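You operate a simulated robot arm through the tools that you are given. There is no shell and no other tool.

Carry out the task below with a simulated robot arm. There is one attempt and no reset: what you move stays moved.

JOB
Rub the bobbles off the grey knit with two strokes of the pumice block.
Fine: afterwards clear the block with one stroke on the tweed wrap and put it back; rub nothing else. Set down upright: pumice block.

Only the result counts: the job must be done as asked and must still hold three seconds after the hand-in. Knocking over, shifting, dropping, spilling or breaking anything else fails it.

ROBOT AND FRAMES
A 7-joint arm with a two-finger gripper, fixed in place. Base frame: the origin is at the foot of the arm, x ahead of it, y to its left, z up; the work surface is at about z = 0.86. Readings come in m, degrees, newtons and seconds.
With the tool pointing down near the work surface it reaches from about 0.3 to 0.74 m from the base axis. Its first joint turns from -166.0 to 166.0 degrees. Payload 2.94 kg.
Tool frame: the origin (TCP) lies between the finger pads and is the grasp point; the fingertips stand 0.03 m ahead of it; z points along the fingers, y is the line along which they close. Largest opening 0.138 m; the body of the gripper starts 0.109 m behind the TCP.
Orientation is that of the tool frame in the base frame, as a unit quaternion [w, x, y, z]. With the fingers straight down and closing along the base's y, the tool's x points along the base's -x, its y along +y and its z along -z.

CONTROLS
- The arm moves only by the tool send_rows. Its argument "plan" is one flat list of numbers, 7 for each row, row after row: the shift along the tool's x, y, z in units of 200 mm (1.0 is 200 mm), then the turn, a rotation vector about the tool's x, y, z in units of 45 degrees (1.0 is 45 degrees), then the gripper command, from -1 (fully open) to 1 (shut), values between in proportion. In form: [dx, dy, dz, ax, ay, az, grip, dx, dy, dz, ax, ay, az, grip, ...]. A call has 1 to 20 rows; each row is the pose to reach, as a shift and turn from the pose commanded when the call began, along the tool's axes at that moment. A call with a number of a shift or a turn outside -1 to 1 is refused whole. Each row takes 0.2 s and may step no farther than 0.05 m and 8.6 degrees from the row before; otherwise, or with a gripper value out of range, the whole call is refused. A pose out of reach is approached as far as the arm can. The call stops where the force on the tool passes 40 N (or 10 N more than at its start, if that is more) or the arm is blocked; 0.2 s more then pass. Each finger halts on what it meets, pressing with about 30 N; the grip force reading is that of the motor and also rises with nothing between the fingers. The clock runs only during rows and for 0.2 s after the last one: add rows that repeat a pose to give the fingers time. The reply holds the time, the measured pose of the TCP, the force on the tool along the base axes, the opening and the grip force, in the units named above and with some noise, with the torque about the TCP (base axes, N m) and any sound that the robot's microphone picked up, and new pictures: "pictures" is both (left out), scene, wrist or none.
- Cameras (640 x 400 px; columns grow to the right, rows downward): "scene" is fixed at [0.0528, -0.65, 1.6551]; the picture's right is [0.51, -0.86, 0.00], its down [-0.73, -0.43, -0.54] and it looks along [0.46, 0.27, -0.84] (base axes); focal length 307 px, centre (320, 200). "wrist" rides on the gripper at [0.071, 0.019, -0.146] in the tool frame; the picture's right is [-0.26, 0.97, 0.00], its down [-0.85, -0.23, -0.48] and it looks along [-0.46, -0.12, 0.88] (tool axes); focal length 280 px, centre (320, 200). There is no depth. A picture from a camera that has moved, and an enlarged one, comes with that camera's place and axes in the base frame and with its lens.
- lift_body(by): slides the trunk up (or, below 0, down) by that many m; the arm rides with it, the base frame stays. It gives what a move gives, with no picture.
- inspect(camera, box): a new picture of the part [left, top, right, bottom] of that camera's present view, enlarged. The clock stands still meanwhile.
- hand_in(): hands the job in; it is judged then, once.

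Nothing tells you positions but the pictures and the camera data. Unless the task says otherwise, let go and move clear before handing in.

The tools are called as name(argument=value, ...) on one line, values as JSON. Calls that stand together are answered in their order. send_rows: Moves the arm, as the interface text tells. Its arguments: {"type":"object","properties":{"plan":{"type":"array","items":{"type":"number"}},"pictures":{"type":"string","enum":["both","scene","wrist","none"]}},"required":["plan"]} The other tools are called the same way: lift_body (by) slides the trunk up or down; inspect (camera, box) takes an enlarged picture of a part of a camera's view; hand_in () hands the job in.

At the start:

```text
t: 0.0
ee_pos: [0.4774, -0.1827, 1.1841]
orientation: [0.0, 0.0, 1.0, 0.0]
wrist_force: [0.1, 0.0, 0.0]
moment: [-0.02, 0.01, 0.01]
width: 0.1378
finger_force: 0.1
trunk travel left (down, up): [-0.4, 0.054]
```

scene: 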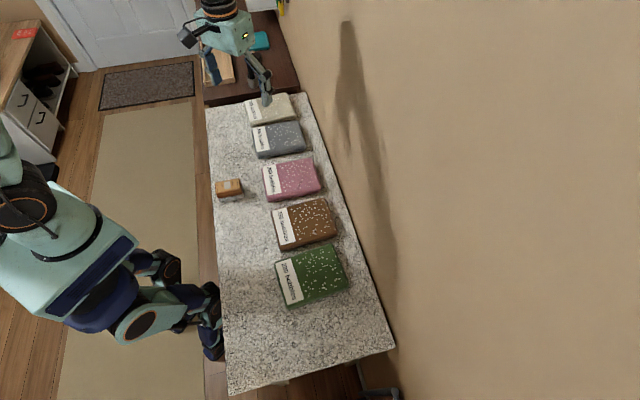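
wrist: 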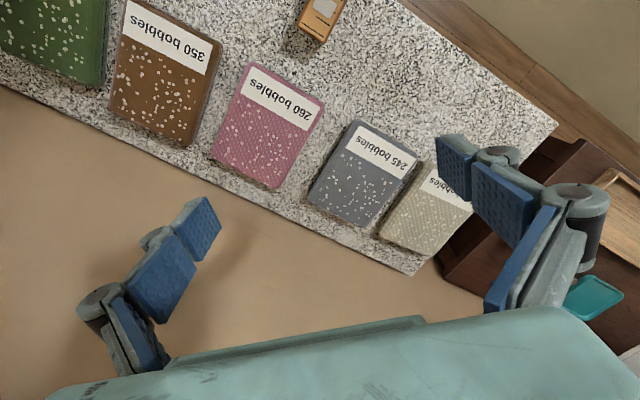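

I see a row of five folded knits on a granite counter (cream/tweed, grey, pink, brown, green) and a small orange block near the counter's edge. I'll take enlarged views to read labels and locate things before moving.

inspect(camera="scene", box=[200, 80, 360, 180])

inspect(camera="scene", box=[200, 160, 280, 210])

inspect(camera="wrist", box=[280, 100, 520, 250])

inspect(camera="wrist", box=[260, 0, 420, 100])

inspect(camera="scene", box=[240, 160, 400, 320])

```text
4.00 times, centred on (280, 130) of scene
camera zoom: at [0.0528, -0.65, 1.6551], right [0.51, -0.86, 0.0], down [-0.73, -0.43, -0.54], along [0.46, 0.27, -0.84], focal length 1228 px, centre (480, 480)
```

zoom: 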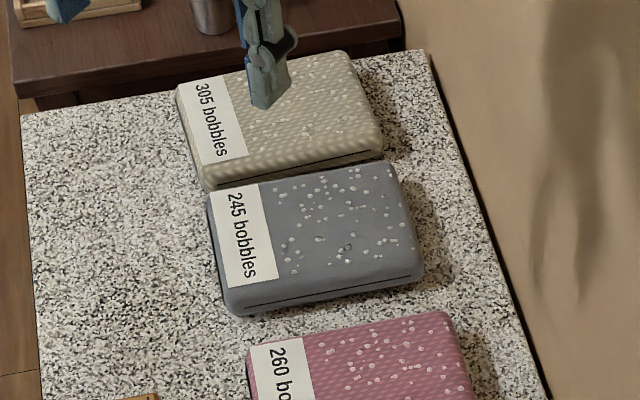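

```text
8.00 times, centred on (240, 185) of scene
camera zoom: at [0.0528, -0.65, 1.6551], right [0.51, -0.86, 0.0], down [-0.73, -0.43, -0.54], along [0.46, 0.27, -0.84], focal length 2455 px, centre (960, 320)
```

zoom: 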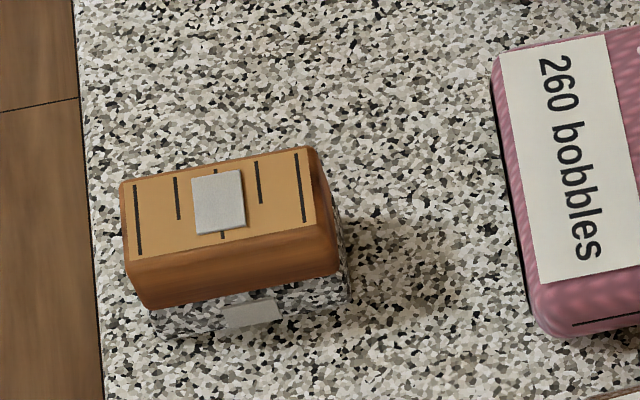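

```text
2.67 times, centred on (400, 175) of wrist
camera zoom: at [0.4059, -0.1631, 1.3304], right [0.26, 0.97, 0.0], down [0.85, -0.23, 0.48], along [0.46, -0.12, -0.88], focal length 748 px, centre (107, 267)
```

zoom: 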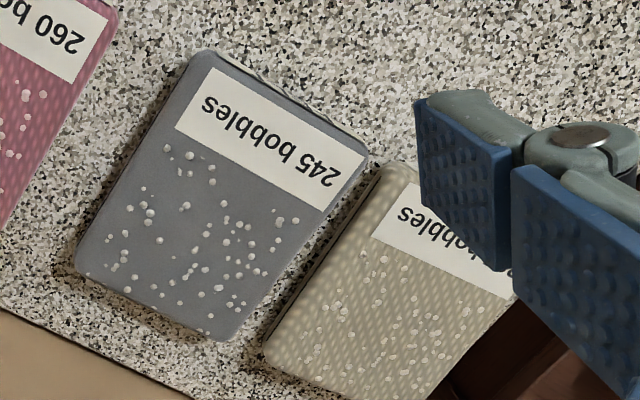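

```text
4.00 times, centred on (340, 50) of wrist
camera zoom: at [0.4059, -0.1631, 1.3304], right [0.26, 0.97, 0.0], down [0.85, -0.23, 0.48], along [0.46, -0.12, -0.88], focal length 1122 px, centre (240, 800)
```

zoom: 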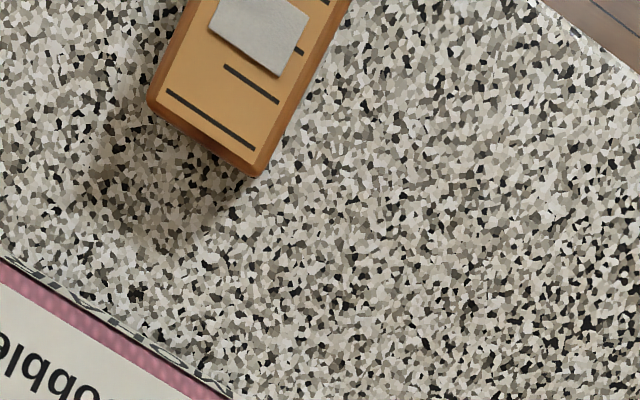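

```text
2.50 times, centred on (320, 240) of scene
camera zoom: at [0.0528, -0.65, 1.6551], right [0.51, -0.86, 0.0], down [-0.73, -0.43, -0.54], along [0.46, 0.27, -0.84], focal length 767 px, centre (320, 100)
```

zoom: 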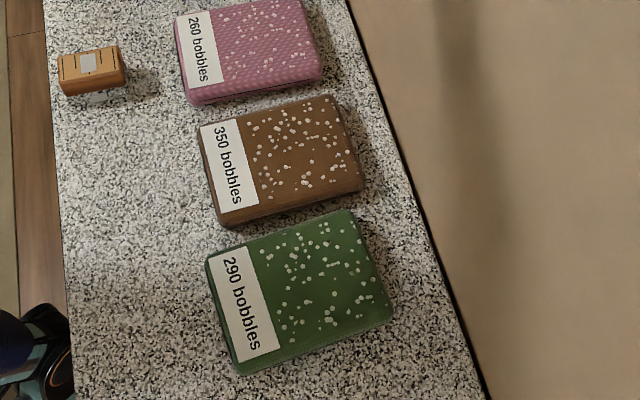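

The labels show bobble counts. The grey knit is near (0.62, -0.15), and the cream woven one beside it is the likely tweed. The block is near (0.37, -0.15), turned about 45°. I'll move above the block with the gripper turned 45° to get a closer look.

send_rows(plan=[0.092, 0.029, 0.085, 0, 0, 0.167, -1, 0.184, 0.058, 0.17, 0, 0, 0.333, -1, 0.276, 0.087, 0.255, 0, 0, 0.5, -1, 0.368, 0.116, 0.34, 0, 0, 0.667, -1, 0.46, 0.145, 0.425, 0, 0, 0.833, -1, 0.552, 0.1735, 0.51, 0, 0, 1.0, -1], pictures="both")

```text
t: 1.4
ee_pos: [0.3676, -0.1475, 1.0829]
orientation: [0.0, 0.383, 0.924, 0.0]
wrist_force: [0.3, 0.5, -0.1]
moment: [-0.04, 0.02, 0.03]
width: 0.1381
finger_force: 0.0
trunk travel left (down, up): [-0.4, 0.054]
camera wrist: at [0.3295, -0.0837, 1.2283], right [0.87, 0.5, 0.0], down [0.44, -0.76, 0.48], along [0.24, -0.41, -0.88], focal length 280 px, centre (320, 200)
```

scene: 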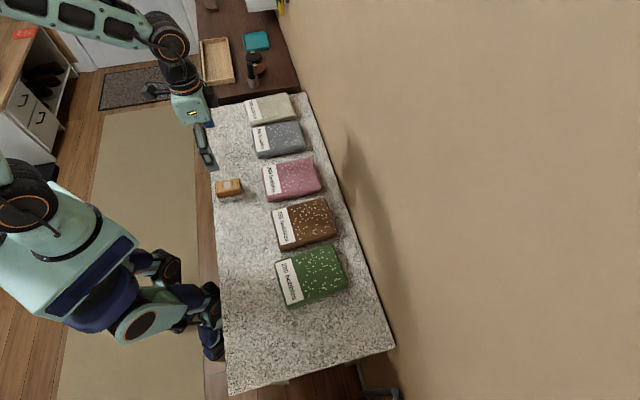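
wrist: 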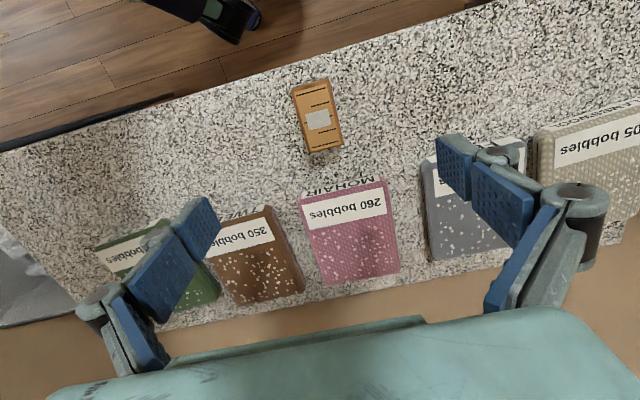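

Each knit has a printed name on the side facing the robot; the pink one says "MOHAIR". I'll read them all and check the block.

inspect(camera="wrist", box=[280, 150, 440, 250])

inspect(camera="wrist", box=[400, 100, 640, 250])

inspect(camera="wrist", box=[80, 190, 320, 340])

inspect(camera="wrist", box=[270, 65, 366, 161])

inspect(camera="scene", box=[200, 80, 360, 180])

inspect(camera="scene", box=[180, 0, 310, 100])

```text
4.00 times, centred on (360, 200) of wrist
camera zoom: at [0.3295, -0.0837, 1.2283], right [0.87, 0.5, 0.0], down [0.44, -0.76, 0.48], along [0.24, -0.41, -0.88], focal length 1122 px, centre (160, 200)
```

zoom: 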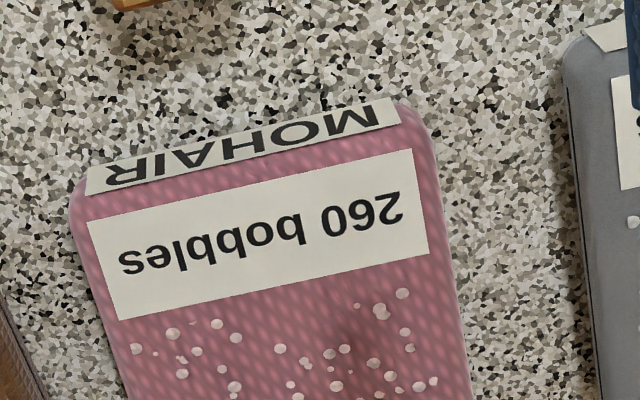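

```text
2.67 times, centred on (520, 175) of wrist
camera zoom: at [0.3295, -0.0837, 1.2283], right [0.87, 0.5, 0.0], down [0.44, -0.76, 0.48], along [0.24, -0.41, -0.88], focal length 748 px, centre (-213, 267)
```

zoom: 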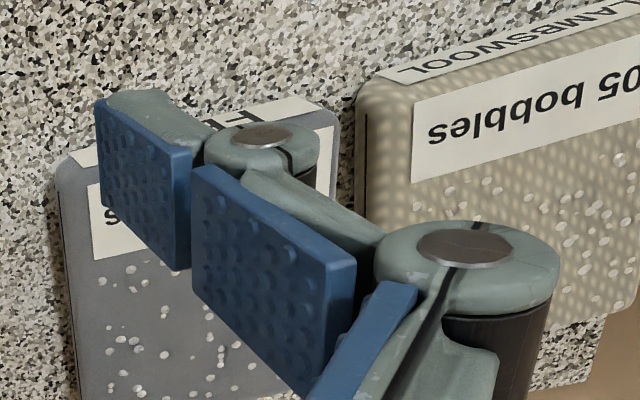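

```text
2.67 times, centred on (200, 265) of wrist
camera zoom: at [0.3295, -0.0837, 1.2283], right [0.87, 0.5, 0.0], down [0.44, -0.76, 0.48], along [0.24, -0.41, -0.88], focal length 748 px, centre (640, 27)
```

zoom: 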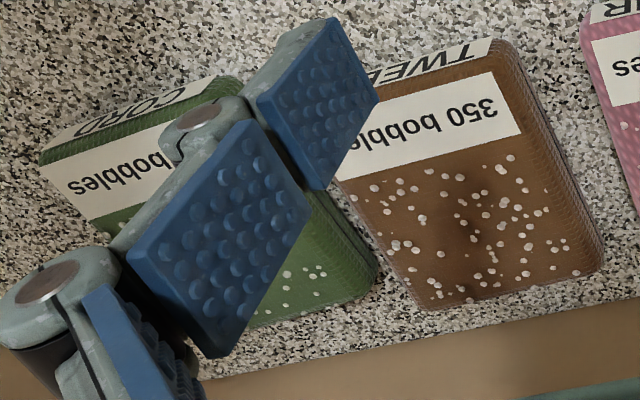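

```text
4.17 times, centred on (318, 113) of wrist
camera zoom: at [0.3295, -0.0837, 1.2283], right [0.87, 0.5, 0.0], down [0.44, -0.76, 0.48], along [0.24, -0.41, -0.88], focal length 1168 px, centre (328, 562)
```

zoom: 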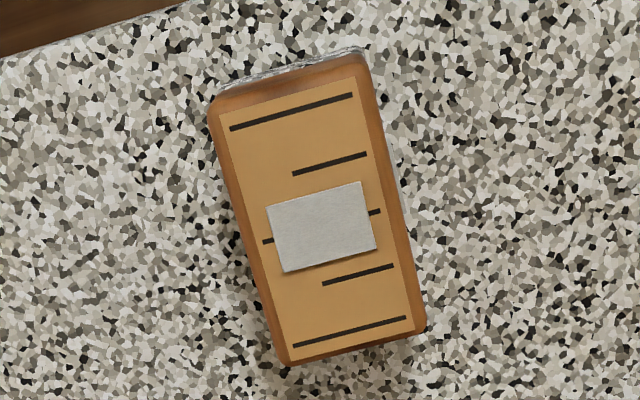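

```text
4.00 times, centred on (280, 130) of scene
camera zoom: at [0.0528, -0.65, 1.6551], right [0.51, -0.86, 0.0], down [-0.73, -0.43, -0.54], along [0.46, 0.27, -0.84], focal length 1228 px, centre (480, 480)
```

zoom: 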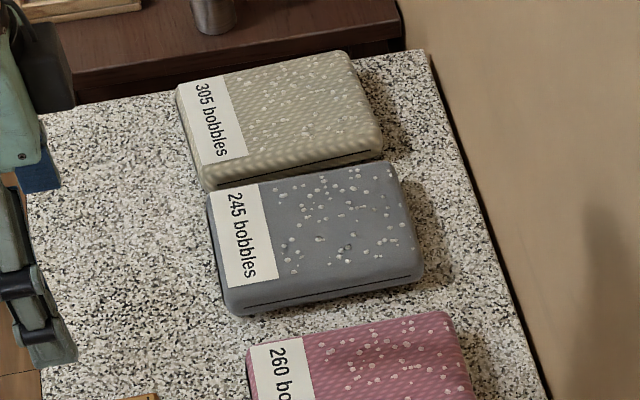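

```text
4.00 times, centred on (245, 50) of scene
camera zoom: at [0.0528, -0.65, 1.6551], right [0.51, -0.86, 0.0], down [-0.73, -0.43, -0.54], along [0.46, 0.27, -0.84], focal length 1228 px, centre (620, 800)
```

zoom: 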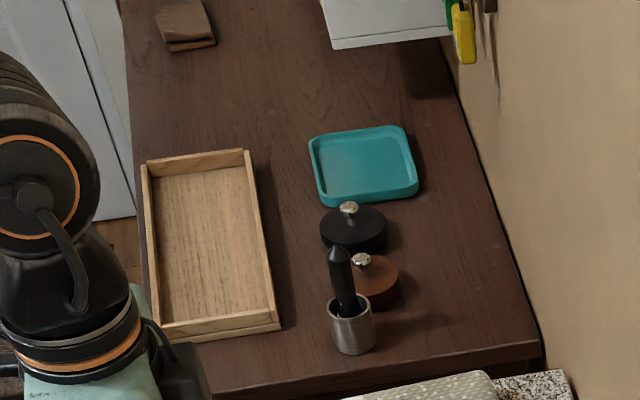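

Reading the side labels changes the picture: brown is TWEED, cream is LAMBSWOOL, pink is MOHAIR, green is CORD, and the grey one starts with "F". The brown knit near (0.38, -0.41) is therefore the tweed wrap. The block is centred near (0.363, -0.1435) with its top at about z = 0.905. I'll go partway down over it and look again.

send_rows(plan=[0.03, -0.002, 0.15, 0, 0, 0.024, -1, 0.03, -0.002, 0.3, 0, 0, 0.024, -1, 0.03, -0.002, 0.45, 0, 0, 0.024, -1, 0.03, -0.002, 0.6, 0, 0, 0.024, -1], pictures="both")

inspect(camera="wrist", box=[240, 40, 400, 200])

inspect(camera="scene", box=[200, 160, 280, 210])

```text
t: 2.4
ee_pos: [0.362, -0.143, 0.9629]
orientation: [0.0, 0.392, 0.92, 0.0]
wrist_force: [0.1, -0.5, 0.8]
moment: [-0.03, 0.0, 0.02]
width: 0.138
finger_force: 0.1
trunk travel left (down, up): [-0.4, 0.054]
camera wrist: at [0.3271, -0.0788, 1.1087], right [0.88, 0.48, 0.0], down [0.42, -0.77, 0.48], along [0.23, -0.42, -0.88], focal length 280 px, centre (320, 200)
```

scene: 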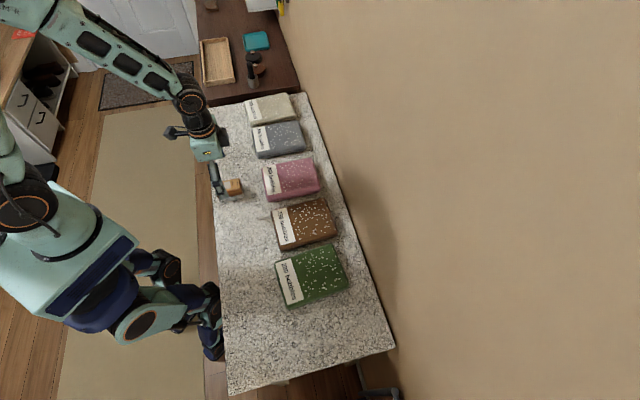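
wrist: 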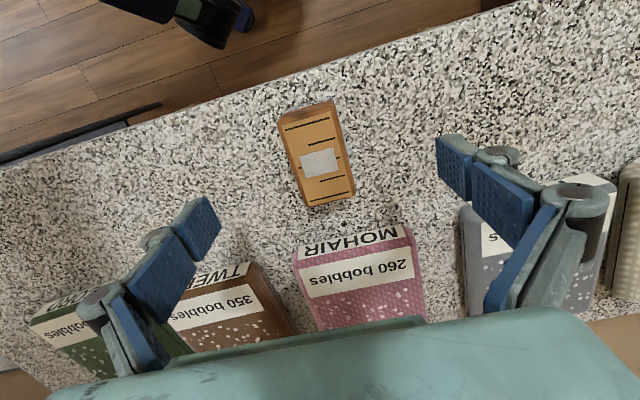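

```text
2.50 times, centred on (320, 120) of wrist
camera zoom: at [0.3271, -0.0788, 1.1087], right [0.88, 0.48, 0.0], down [0.42, -0.77, 0.48], along [0.23, -0.42, -0.88], focal length 701 px, centre (320, 400)
```

zoom: 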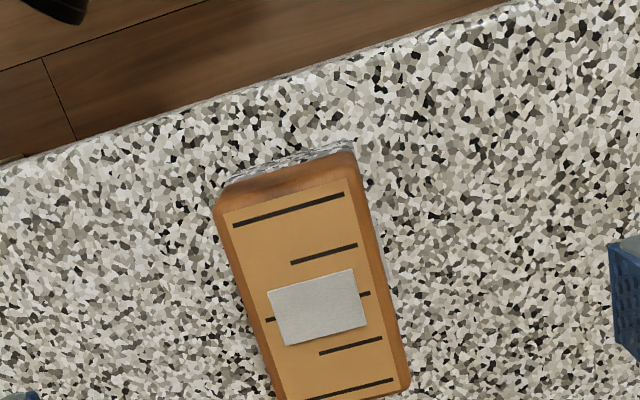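

```text
8.00 times, centred on (240, 185) of scene
camera zoom: at [0.0528, -0.65, 1.6551], right [0.51, -0.86, 0.0], down [-0.73, -0.43, -0.54], along [0.46, 0.27, -0.84], focal length 2455 px, centre (960, 320)
```

zoom: 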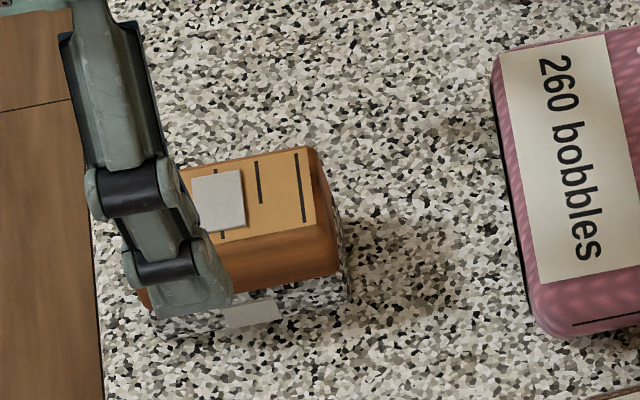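

The view confirms the block's centre to within a couple of millimetres, and it lies well between the fingers. I'll descend to TCP z ≈ 0.905 and close the fingers on the wooden part.

send_rows(plan=[-0.01, 0, 0.145, 0, 0, 0, -1, -0.01, 0, 0.285, 0, 0, 0, -1, -0.01, 0, 0.285, 0, 0, 0, -1, -0.01, 0, 0.285, 0, 0, 0, 1, -0.01, 0, 0.285, 0, 0, 0, 1, -0.01, 0, 0.285, 0, 0, 0, 1, -0.01, 0, 0.285, 0, 0, 0, 1, -0.01, 0, 0.285, 0, 0, 0, 1, -0.01, 0, 0.285, 0, 0, 0, 1], pictures="both")

inspect(camera="scene", box=[200, 160, 280, 210])

```text
t: 4.4
ee_pos: [0.3636, -0.1437, 0.9065]
orientation: [0.0, 0.391, 0.92, 0.0]
wrist_force: [-0.5, 0.1, 0.4]
moment: [0.02, 0.02, -0.01]
width: 0.0434
finger_force: 30.6
trunk travel left (down, up): [-0.4, 0.054]
camera wrist: at [0.3273, -0.0791, 1.0518], right [0.88, 0.48, 0.0], down [0.42, -0.77, 0.48], along [0.23, -0.42, -0.88], focal length 280 px, centre (320, 200)
```

scene: 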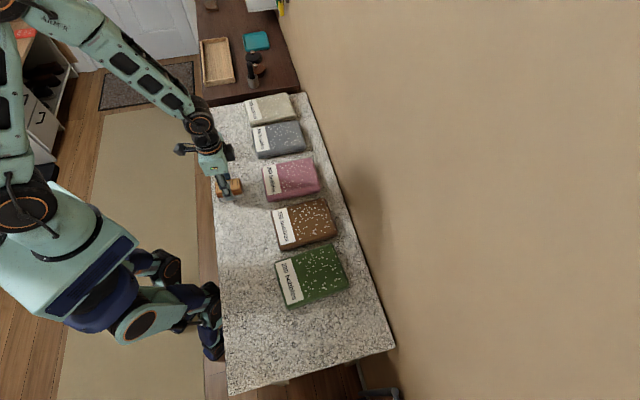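
wrist: 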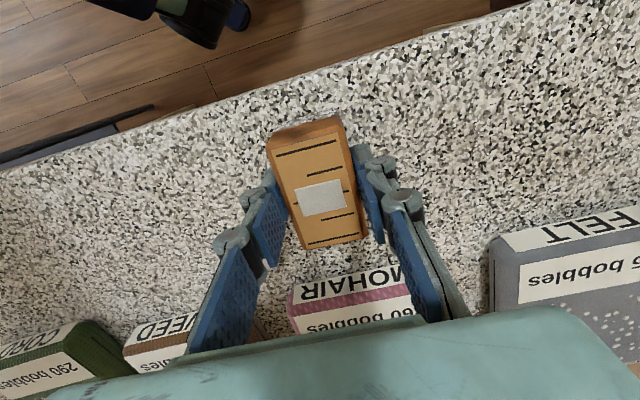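

```text
8.00 times, centred on (240, 185) of scene
camera zoom: at [0.0528, -0.65, 1.6551], right [0.51, -0.86, 0.0], down [-0.73, -0.43, -0.54], along [0.46, 0.27, -0.84], focal length 2455 px, centre (960, 320)
```

zoom: 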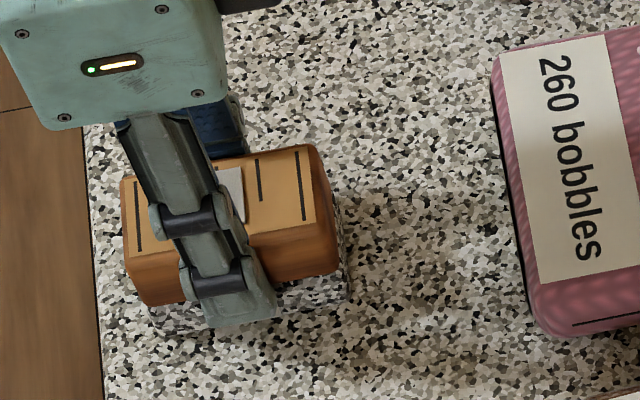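

The block is gripped (width 0.043, 30 N) with the TCP at (0.3636, -0.1437, 0.9065), which I'll use as its home pose. The grey knit's label reads FELT. Now I'll lift straight up and look at the block's underside and sides.

send_rows(plan=[0, 0, -0.1, 0, 0, 0, 1, 0, 0, -0.3, 0, 0, 0, 1, 0, 0, -0.5, 0, 0, 0, 1, 0, 0, -0.7, 0, 0, 0, 1, 0, 0, -0.7, 0, 0, 0, 1], pictures="both")

inspect(camera="scene", box=[180, 130, 276, 190])

inspect(camera="wrist", box=[220, 90, 420, 290])

```text
t: 5.6
ee_pos: [0.3636, -0.1467, 1.0464]
orientation: [0.0, 0.391, 0.92, -0.001]
wrist_force: [0.1, 0.8, -1.2]
moment: [-0.02, 0.01, 0.02]
width: 0.0429
finger_force: 30.2
trunk travel left (down, up): [-0.4, 0.054]
camera wrist: at [0.3279, -0.0819, 1.1921], right [0.88, 0.48, 0.0], down [0.42, -0.77, 0.48], along [0.23, -0.42, -0.88], focal length 280 px, centre (320, 200)
```

scene: 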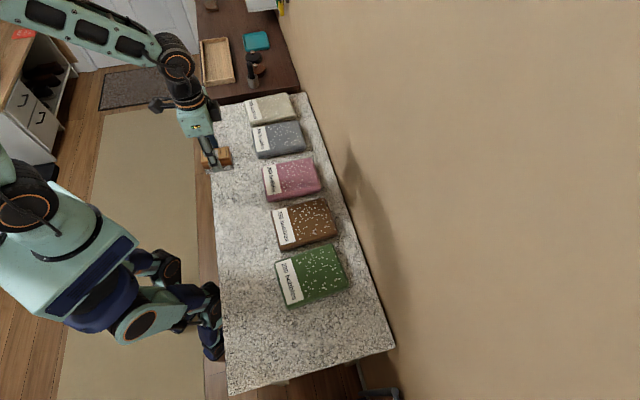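
wrist: 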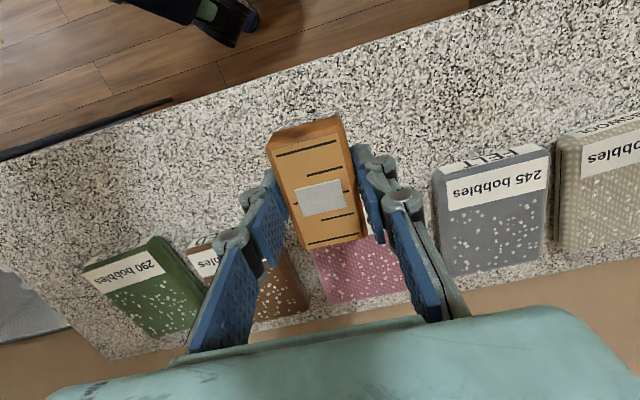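

```text
6.67 times, centred on (228, 160) of scene
camera zoom: at [0.0528, -0.65, 1.6551], right [0.51, -0.86, 0.0], down [-0.73, -0.43, -0.54], along [0.46, 0.27, -0.84], focal length 2046 px, centre (933, 467)
```

zoom: 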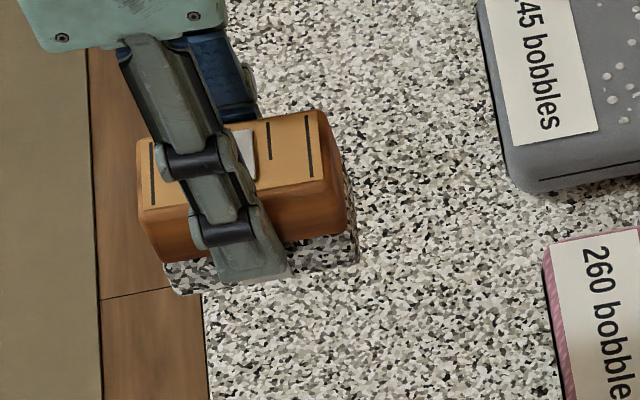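

```text
2.00 times, centred on (320, 190) of wrist
camera zoom: at [0.3279, -0.0819, 1.1921], right [0.88, 0.48, 0.0], down [0.42, -0.77, 0.48], along [0.23, -0.42, -0.88], focal length 561 px, centre (320, 220)
```

zoom: 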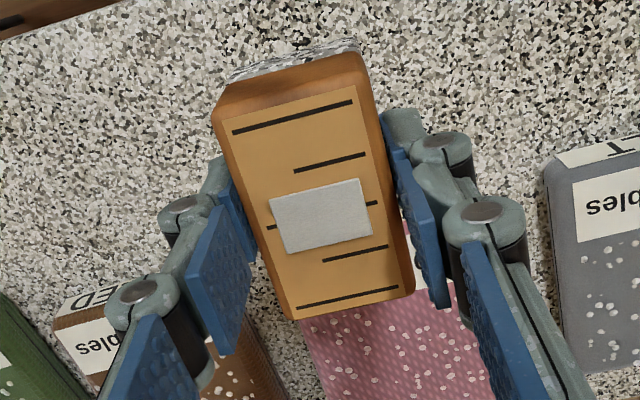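

The block came up cleanly; its grey speckled pumice face is underneath. I'll now get a close view of the grey knit to work out its height and outline.

inspect(camera="wrist", box=[420, 120, 580, 280])

inspect(camera="scene", box=[240, 105, 320, 165])

inspect(camera="scene", box=[260, 190, 350, 256])

```text
2.50 times, centred on (500, 200) of wrist
camera zoom: at [0.3279, -0.0819, 1.1921], right [0.88, 0.48, 0.0], down [0.42, -0.77, 0.48], along [0.23, -0.42, -0.88], focal length 701 px, centre (-130, 200)
```

zoom: 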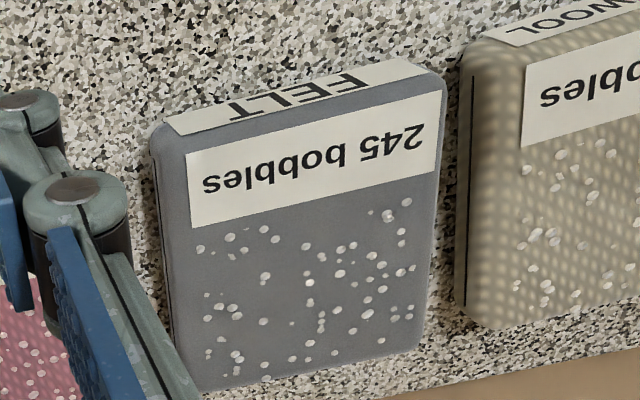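

```text
6.67 times, centred on (280, 135) of scene
camera zoom: at [0.0528, -0.65, 1.6551], right [0.51, -0.86, 0.0], down [-0.73, -0.43, -0.54], along [0.46, 0.27, -0.84], focal length 2046 px, centre (587, 633)
```

zoom: 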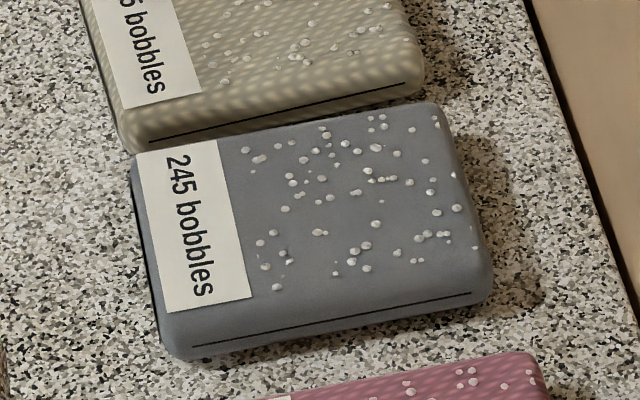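

```text
6.06 times, centred on (305, 223) of scene
camera zoom: at [0.0528, -0.65, 1.6551], right [0.51, -0.86, 0.0], down [-0.73, -0.43, -0.54], along [0.46, 0.27, -0.84], focal length 1860 px, centre (411, 61)
```

zoom: 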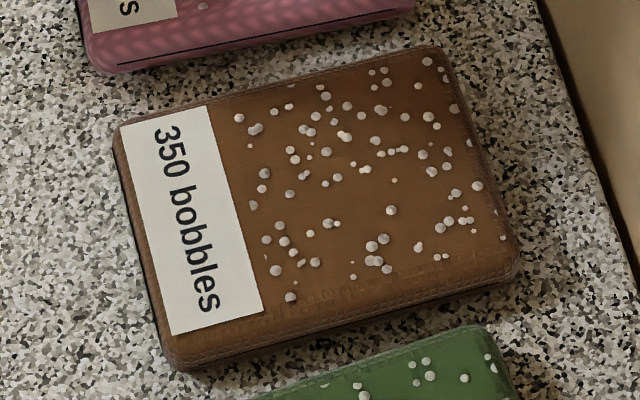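

From the two views, the grey knit's top is at z ≈ 0.893. It starts near (0.606, -0.052), runs about 0.165 m along (0.71, -0.70) and about 0.115 m along (-0.70, -0.71). I'll carry the block towards it at a safe height.

send_rows(plan=[-0.0928, 0.11, 0, 0, 0, 0, 1, -0.1856, 0.22, 0, 0, 0, 0, 1, -0.2784, 0.33, 0, 0, 0, 0, 1, -0.3712, 0.44, 0, 0, 0, 0, 1, -0.464, 0.549, 0, 0, 0, 0, 1], pictures="none")

```text
t: 6.8
ee_pos: [0.5068, -0.1376, 1.0454]
orientation: [-0.001, 0.391, 0.92, 0.001]
wrist_force: [0.2, 0.5, -1.9]
moment: [0.02, -0.01, -0.01]
width: 0.0433
finger_force: 29.8
trunk travel left (down, up): [-0.4, 0.054]
```

Halfway there and holding steady. I'll continue to above the start of the first lane, near (0.6505, -0.127), and check with pictures.

send_rows(plan=[-0.0923, 0.11, 0, 0, 0, 0, 1, -0.1846, 0.22, 0, 0, 0, 0, 1, -0.277, 0.33, 0, 0, 0, 0, 1, -0.369, 0.44, 0.05, 0, 0, 0, 1, -0.4615, 0.552, 0.175, 0, 0, 0, 1, -0.4615, 0.552, 0.175, 0, 0, 0, 1], pictures="both")

inspect(camera="scene", box=[220, 80, 340, 170])

inspect(camera="wrist", box=[180, 60, 480, 300])

```text
t: 8.2
ee_pos: [0.6531, -0.1252, 1.0104]
orientation: [0.0, 0.392, 0.92, 0.0]
wrist_force: [0.3, -0.4, -0.7]
moment: [-0.03, 0.01, -0.01]
width: 0.0431
finger_force: 30.4
trunk travel left (down, up): [-0.4, 0.054]
camera wrist: at [0.6161, -0.0608, 1.1561], right [0.88, 0.48, 0.0], down [0.42, -0.77, 0.48], along [0.23, -0.42, -0.88], focal length 280 px, centre (320, 200)
```

scene: 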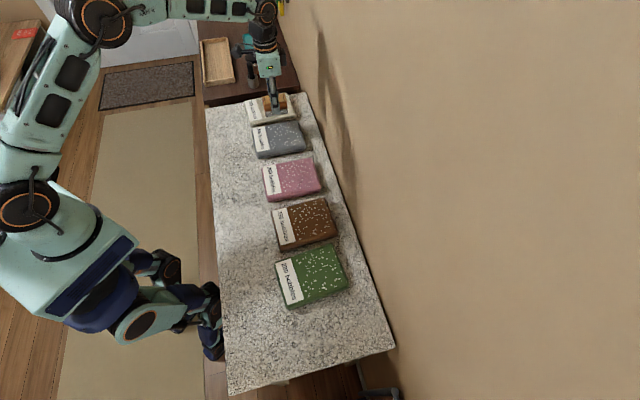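
wrist: 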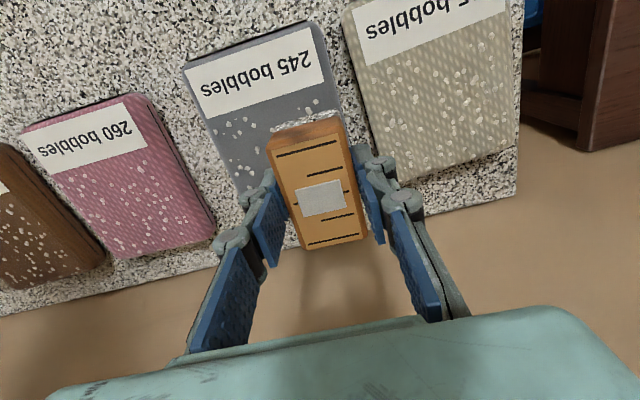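

```text
4.44 times, centred on (280, 125) of scene
camera zoom: at [0.0528, -0.65, 1.6551], right [0.51, -0.86, 0.0], down [-0.73, -0.43, -0.54], along [0.46, 0.27, -0.84], focal length 1364 px, centre (498, 533)
```

zoom: 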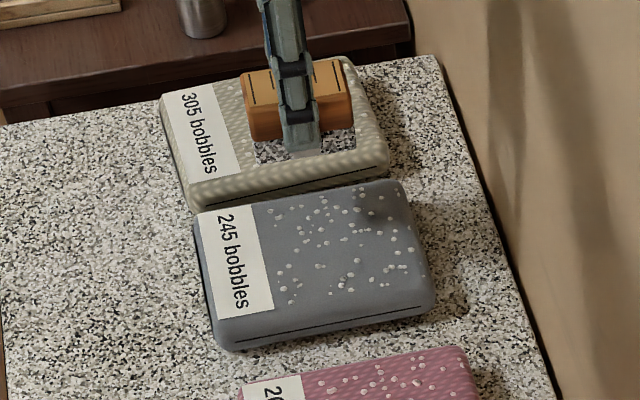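

```text
1.67 times, centred on (330, 180) of wrist
camera zoom: at [0.6161, -0.0608, 1.1561], right [0.88, 0.48, 0.0], down [0.42, -0.77, 0.48], along [0.23, -0.42, -0.88], focal length 467 px, centre (303, 233)
```

zoom: 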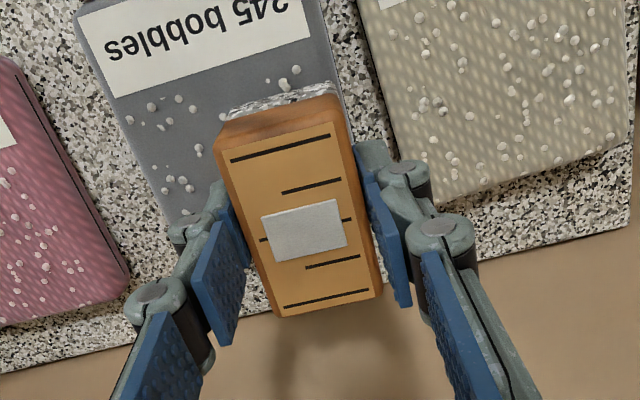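

The block hovers over the grey knit with about 4 mm to spare from the cream-side edge and about 3 cm of free counter beyond that. Next I'll descend to just above the expected contact height (TCP ≈ 0.9395).

send_rows(plan=[0, -0.01, 0.1, 0, 0, 0, 1, 0, -0.01, 0.2, 0, 0, 0, 1, 0, -0.01, 0.28, 0, 0, 0, 1, 0, -0.01, 0.32, 0, 0, 0, 1, 0, -0.01, 0.32, 0, 0, 0, 1], pictures="scene")

inspect(camera="scene", box=[220, 80, 340, 170])

```text
t: 9.4
ee_pos: [0.6499, -0.1268, 0.9459]
orientation: [0.0, 0.391, 0.92, 0.0]
wrist_force: [-0.5, 0.0, -0.6]
moment: [-0.01, 0.0, 0.03]
width: 0.0431
finger_force: 30.2
trunk travel left (down, up): [-0.4, 0.054]
```

scene: 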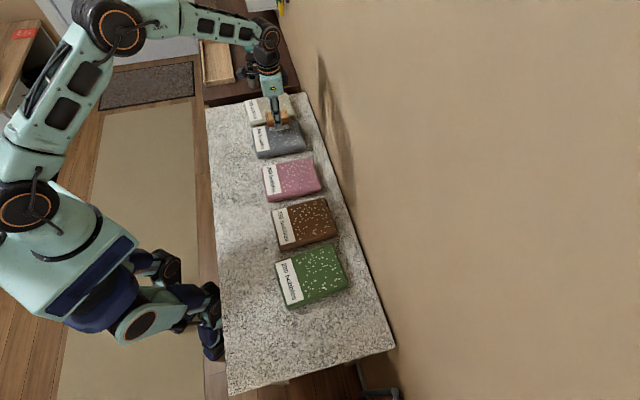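

```text
4.44 times, centred on (280, 125) of scene
camera zoom: at [0.0528, -0.65, 1.6551], right [0.51, -0.86, 0.0], down [-0.73, -0.43, -0.54], along [0.46, 0.27, -0.84], focal length 1364 px, centre (498, 533)
```

zoom: 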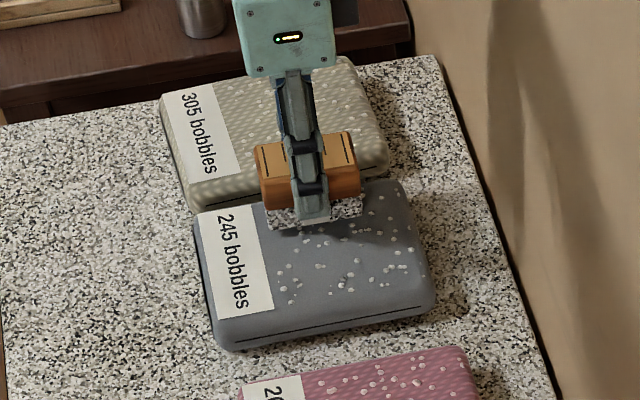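

No contact yet at TCP z 0.946. I'll lower in small steps and watch the force.

send_rows(plan=[0, 0, 0.01, 0, 0, 0, 1, 0, 0, 0.02, 0, 0, 0, 1, 0, 0, 0.02, 0, 0, 0, 1], pictures="none")

```text
t: 10.2
ee_pos: [0.6486, -0.1267, 0.943]
orientation: [0.0, 0.392, 0.92, 0.0]
wrist_force: [0.0, -0.1, -0.6]
moment: [0.01, -0.02, -0.01]
width: 0.0433
finger_force: 29.8
trunk travel left (down, up): [-0.4, 0.054]
```

send_rows(plan=[0, 0, 0.01, 0, 0, 0, 1, 0, 0, 0.01, 0, 0, 0, 1], pictures="none")

```text
t: 10.8
ee_pos: [0.6497, -0.1277, 0.9411]
orientation: [0.0, 0.392, 0.92, 0.0]
wrist_force: [-0.7, 1.5, -0.6]
moment: [-0.01, 0.02, 0.01]
width: 0.0433
finger_force: 30.1
trunk travel left (down, up): [-0.4, 0.054]
```

Still free. Lowering 2 mm more.

send_rows(plan=[0, 0, 0.01, 0, 0, 0, 1, 0, 0, 0.01, 0, 0, 0, 1], pictures="none")

```text
t: 11.4
ee_pos: [0.6488, -0.1268, 0.9403]
orientation: [0.001, 0.392, 0.92, 0.0]
wrist_force: [-1.0, 0.3, 9.2]
moment: [0.19, 0.31, 0.0]
width: 0.0436
finger_force: 29.9
trunk travel left (down, up): [-0.4, 0.054]
```

Contact made with about 9 N of press. Now the first stroke: slide 0.08 m toward the pink side, keeping the press height, then pause to read the force.

send_rows(plan=[0, -0.04, 0, 0, 0, 0, 1, 0, -0.08, 0, 0, 0, 0, 1, 0, -0.12, 0, 0, 0, 0, 1, 0, -0.16, 0, 0, 0, 0, 1, 0, -0.2, 0, 0, 0, 0, 1, 0, -0.24, 0, 0, 0, 0, 1, 0, -0.28, 0, 0, 0, 0, 1, 0, -0.32, 0, 0, 0, 0, 1, 0, -0.36, 0, 0, 0, 0, 1, 0, -0.4, 0, 0, 0, 0, 1], pictures="both")

inspect(camera="scene", box=[220, 80, 340, 170])

inspect(camera="wrist", box=[200, 0, 520, 240])

```text
t: 13.6
ee_pos: [0.5898, -0.1817, 0.939]
orientation: [0.002, 0.391, 0.921, 0.0]
wrist_force: [4.2, 5.3, 20.7]
moment: [0.34, 0.0, -0.04]
width: 0.0436
finger_force: 29.8
trunk travel left (down, up): [-0.4, 0.054]
camera wrist: at [0.5541, -0.1168, 1.0853], right [0.88, 0.48, 0.0], down [0.42, -0.77, 0.48], along [0.23, -0.42, -0.88], focal length 280 px, centre (320, 200)
```

scene: 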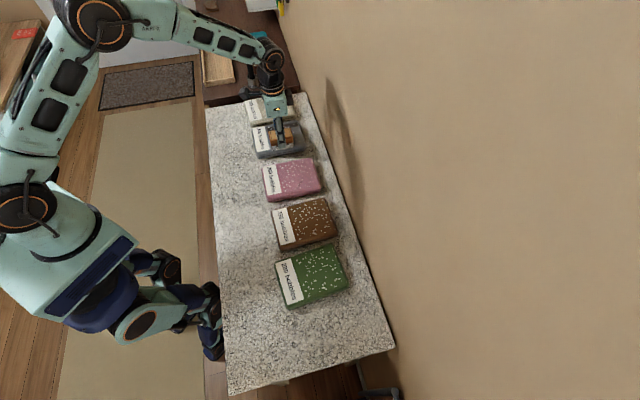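
wrist: 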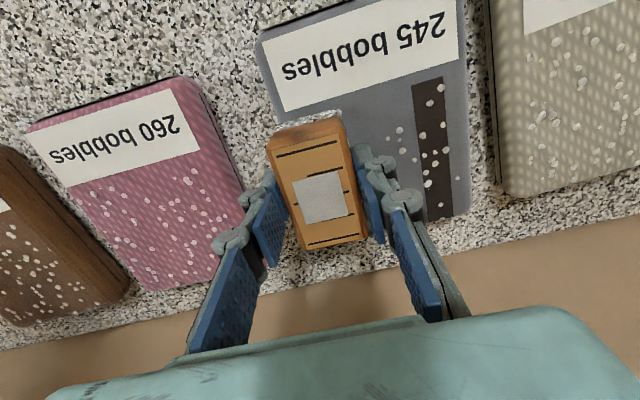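

```text
4.44 times, centred on (280, 125) of scene
camera zoom: at [0.0528, -0.65, 1.6551], right [0.51, -0.86, 0.0], down [-0.73, -0.43, -0.54], along [0.46, 0.27, -0.84], focal length 1364 px, centre (498, 533)
```

zoom: 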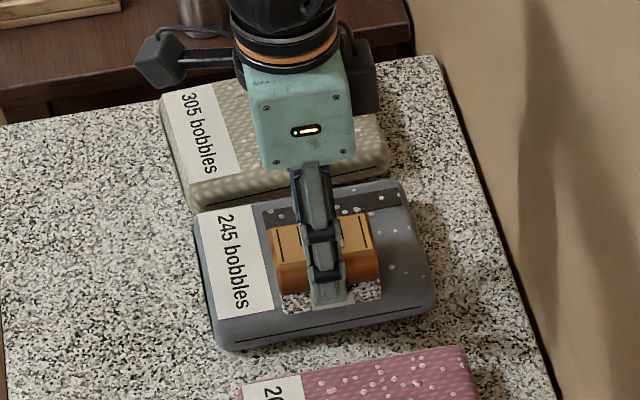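

```text
1.67 times, centred on (360, 120) of wrist
camera zoom: at [0.5541, -0.1168, 1.0853], right [0.88, 0.48, 0.0], down [0.42, -0.77, 0.48], along [0.23, -0.42, -0.88], focal length 467 px, centre (253, 333)
```

zoom: 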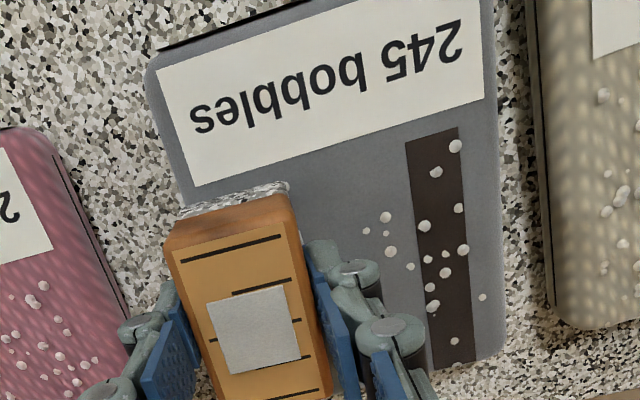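

The first slide is done, with contact held throughout (20 N at the end). A dark strip now shows on the grey knit near where I started. I'll lift straight off to end the stroke and inspect the surface.

send_rows(plan=[0, 0, -0.05, 0, 0, 0, 1, 0, 0, -0.2, 0, 0, 0, 1, 0, 0, -0.4, 0, 0, 0, 1, 0, 0, -0.4, 0, 0, 0, 1], pictures="both")

inspect(camera="scene", box=[220, 80, 340, 170])

inspect(camera="wrist", box=[220, 20, 480, 240])

```text
t: 14.6
ee_pos: [0.5906, -0.1828, 1.0189]
orientation: [0.0, 0.391, 0.92, -0.001]
wrist_force: [-0.1, 0.5, -0.5]
moment: [-0.01, 0.02, 0.02]
width: 0.0432
finger_force: 30.1
trunk travel left (down, up): [-0.4, 0.054]
camera wrist: at [0.555, -0.1168, 1.1642], right [0.88, 0.48, 0.0], down [0.42, -0.77, 0.48], along [0.23, -0.42, -0.88], focal length 280 px, centre (320, 200)
```

scene: 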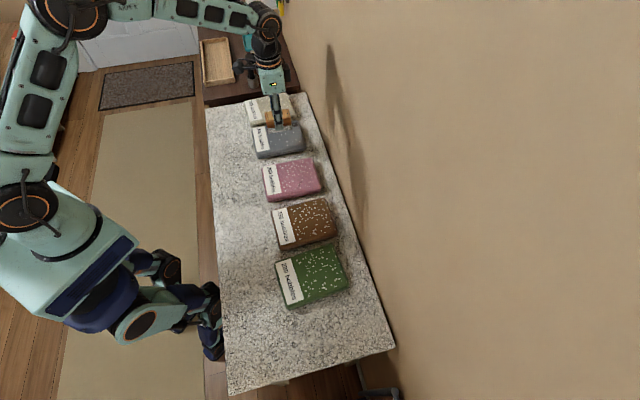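
wrist: 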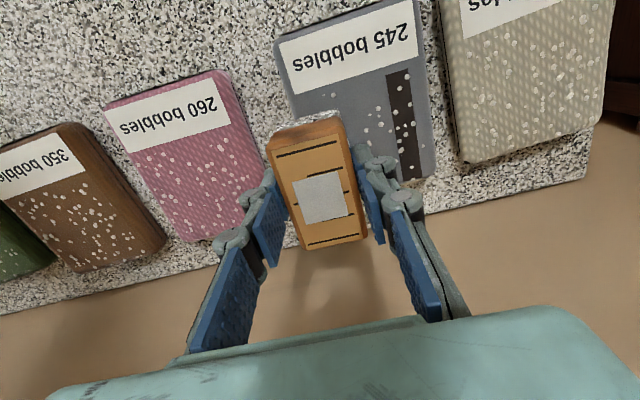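

```text
4.44 times, centred on (280, 125) of scene
camera zoom: at [0.0528, -0.65, 1.6551], right [0.51, -0.86, 0.0], down [-0.73, -0.43, -0.54], along [0.46, 0.27, -0.84], focal length 1364 px, centre (498, 533)
```

zoom: 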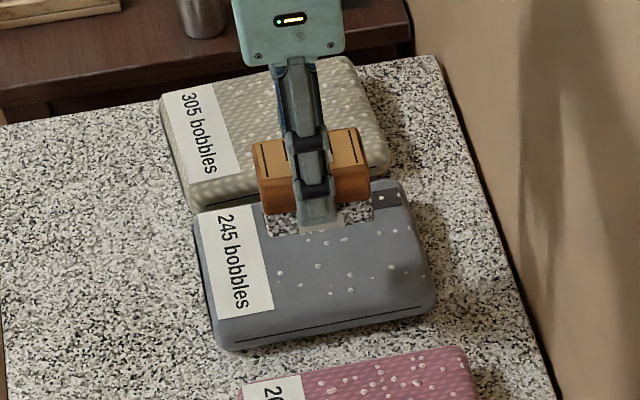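

```text
1.82 times, centred on (350, 130) of wrist
camera zoom: at [0.555, -0.1168, 1.1642], right [0.88, 0.48, 0.0], down [0.42, -0.77, 0.48], along [0.23, -0.42, -0.88], focal length 510 px, centre (266, 327)
```

zoom: 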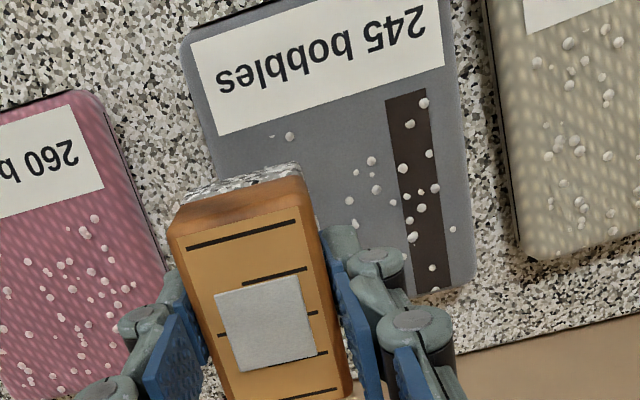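

The bobbles look thinned and one dark strip has appeared. I'll pull back a little to get an unobstructed view of the grey knit before the second stroke.

send_rows(plan=[0.12, -0.12, -0.05, 0, 0, 0, 1, 0.24, -0.24, -0.1, 0, 0, 0, 1, 0.36, -0.36, -0.15, 0, 0, 0, 1, 0.48, -0.48, -0.15, 0, 0, 0, 1], pictures="both")

inspect(camera="scene", box=[240, 105, 320, 165])

inspect(camera="wrist", box=[360, 60, 600, 260])

```text
t: 15.6
ee_pos: [0.4562, -0.181, 1.0481]
orientation: [0.0, 0.392, 0.92, 0.0]
wrist_force: [0.0, 0.4, -0.1]
moment: [-0.01, -0.01, 0.0]
width: 0.0433
finger_force: 30.4
trunk travel left (down, up): [-0.4, 0.054]
camera wrist: at [0.4197, -0.116, 1.1939], right [0.88, 0.48, 0.0], down [0.42, -0.77, 0.48], along [0.23, -0.42, -0.88], focal length 280 px, centre (320, 200)
```

scene: 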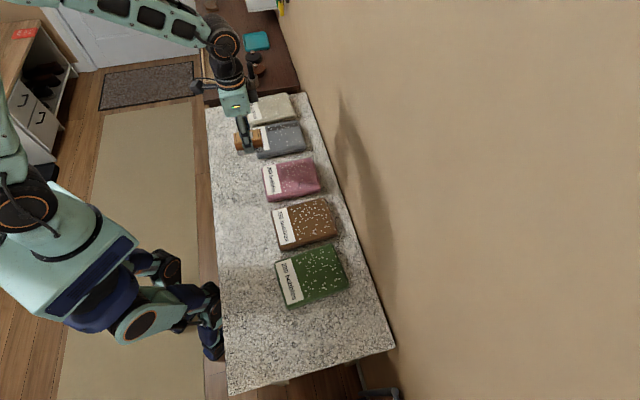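
wrist: 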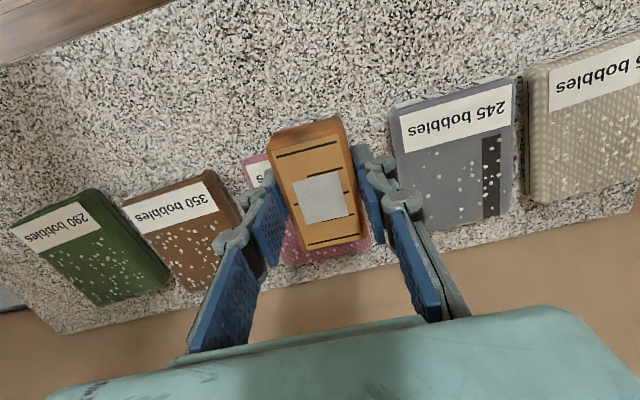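

```text
6.67 times, centred on (280, 135) of scene
camera zoom: at [0.0528, -0.65, 1.6551], right [0.51, -0.86, 0.0], down [-0.73, -0.43, -0.54], along [0.46, 0.27, -0.84], focal length 2046 px, centre (587, 633)
```

zoom: 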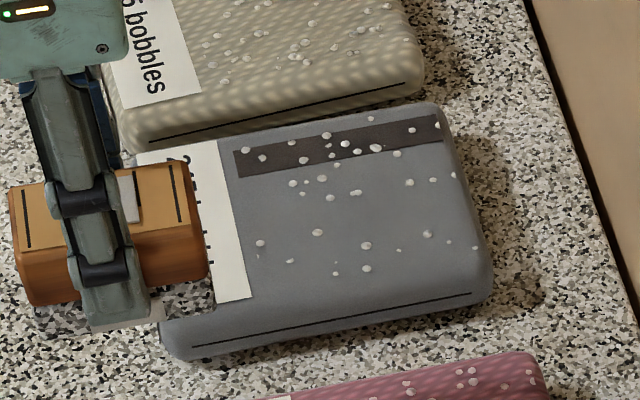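

```text
2.00 times, centred on (480, 160) of wrist
camera zoom: at [0.4197, -0.116, 1.1939], right [0.88, 0.48, 0.0], down [0.42, -0.77, 0.48], along [0.23, -0.42, -0.88], focal length 561 px, centre (0, 280)
```

zoom: 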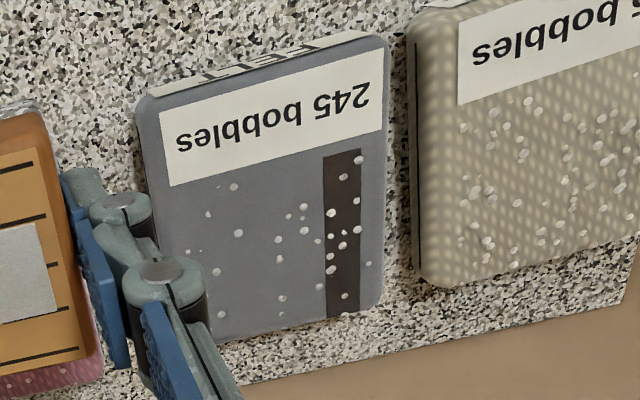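

About half the bobbles are gone across the whole knit and there is one dark strip, so one stroke looks to have registered. I'll go back above a start point near the middle of the bobble area, at (0.661, -0.138), for the second stroke.

send_rows(plan=[-0.093, 0.148, 0, 0, 0, 0, 1, -0.185, 0.295, 0, 0, 0, 0, 1, -0.278, 0.443, 0, 0, 0, 0, 1, -0.371, 0.591, 0.05, 0, 0, 0, 1, -0.463, 0.738, 0.12, 0, 0, 0, 1, -0.556, 0.886, 0.2, 0, 0, 0, 1, -0.556, 0.886, 0.3, 0, 0, 0, 1, -0.556, 0.886, 0.4, 0, 0, 0, 1, -0.556, 0.886, 0.46, 0, 0, 0, 1, -0.556, 0.886, 0.46, 0, 0, 0, 1], pictures="both")

inspect(camera="scene", box=[220, 80, 340, 170])

```text
t: 17.8
ee_pos: [0.6603, -0.1357, 0.955]
orientation: [0.0, 0.391, 0.92, -0.001]
wrist_force: [-0.4, -0.5, -0.6]
moment: [-0.01, 0.01, 0.0]
width: 0.0433
finger_force: 29.6
trunk travel left (down, up): [-0.4, 0.054]
camera wrist: at [0.6239, -0.072, 1.1019], right [0.88, 0.48, 0.0], down [0.42, -0.77, 0.48], along [0.23, -0.42, -0.88], focal length 280 px, centre (320, 200)
```

scene: 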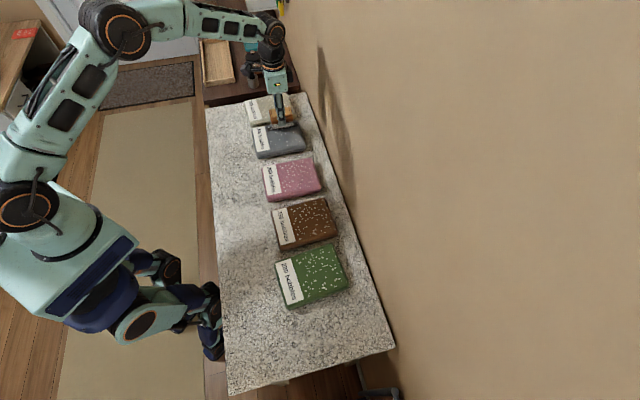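
wrist: 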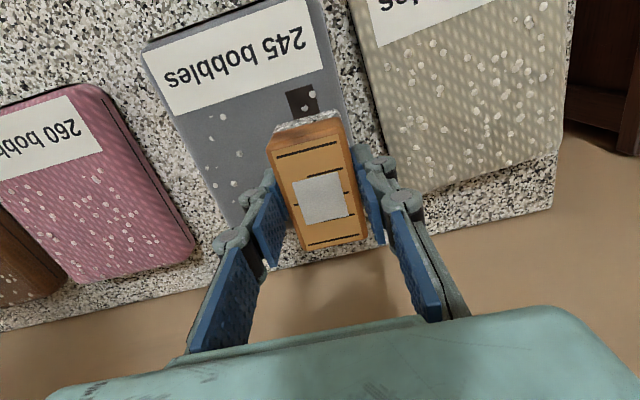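

```text
4.44 times, centred on (280, 125) of scene
camera zoom: at [0.0528, -0.65, 1.6551], right [0.51, -0.86, 0.0], down [-0.73, -0.43, -0.54], along [0.46, 0.27, -0.84], focal length 1364 px, centre (498, 533)
```

zoom: 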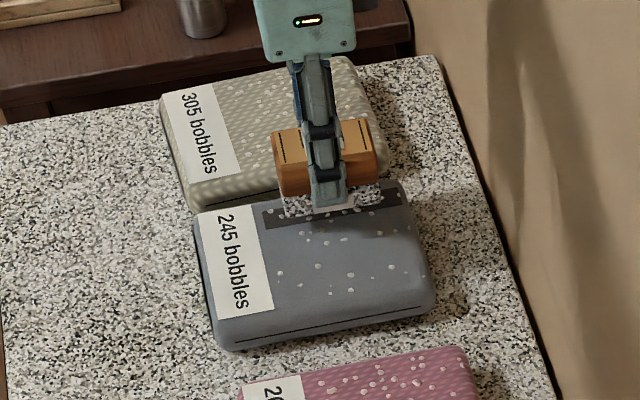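

Well placed at z 0.955. I'll lower to just above contact, then in small steps.

send_rows(plan=[0, 0, 0.03, 0, 0, 0, 1, 0, 0, 0.06, 0, 0, 0, 1, 0, 0, 0.06, 0, 0, 0, 1], pictures="none")

```text
t: 18.6
ee_pos: [0.6605, -0.1363, 0.9445]
orientation: [0.0, 0.391, 0.92, 0.0]
wrist_force: [0.5, 0.8, -0.6]
moment: [-0.02, -0.01, 0.0]
width: 0.0431
finger_force: 29.7
trunk travel left (down, up): [-0.4, 0.054]
```

send_rows(plan=[0, 0, 0.01, 0, 0, 0, 1, 0, 0, 0.017, 0, 0, 0, 1, 0, 0, 0.017, 0, 0, 0, 1], pictures="none")

```text
t: 19.4
ee_pos: [0.6609, -0.1376, 0.9402]
orientation: [0.0, 0.392, 0.92, 0.001]
wrist_force: [-0.7, -0.6, -1.5]
moment: [-0.04, 0.02, 0.0]
width: 0.0431
finger_force: 30.3
trunk travel left (down, up): [-0.4, 0.054]
```

send_rows(plan=[0, 0, 0.008, 0, 0, 0, 1, 0, 0, 0.008, 0, 0, 0, 1], pictures="none")

```text
t: 20.0
ee_pos: [0.6607, -0.1376, 0.9408]
orientation: [0.0, 0.391, 0.92, 0.0]
wrist_force: [-1.1, -0.2, 2.9]
moment: [-0.05, -0.06, -0.01]
width: 0.0433
finger_force: 29.9
trunk travel left (down, up): [-0.4, 0.054]
```

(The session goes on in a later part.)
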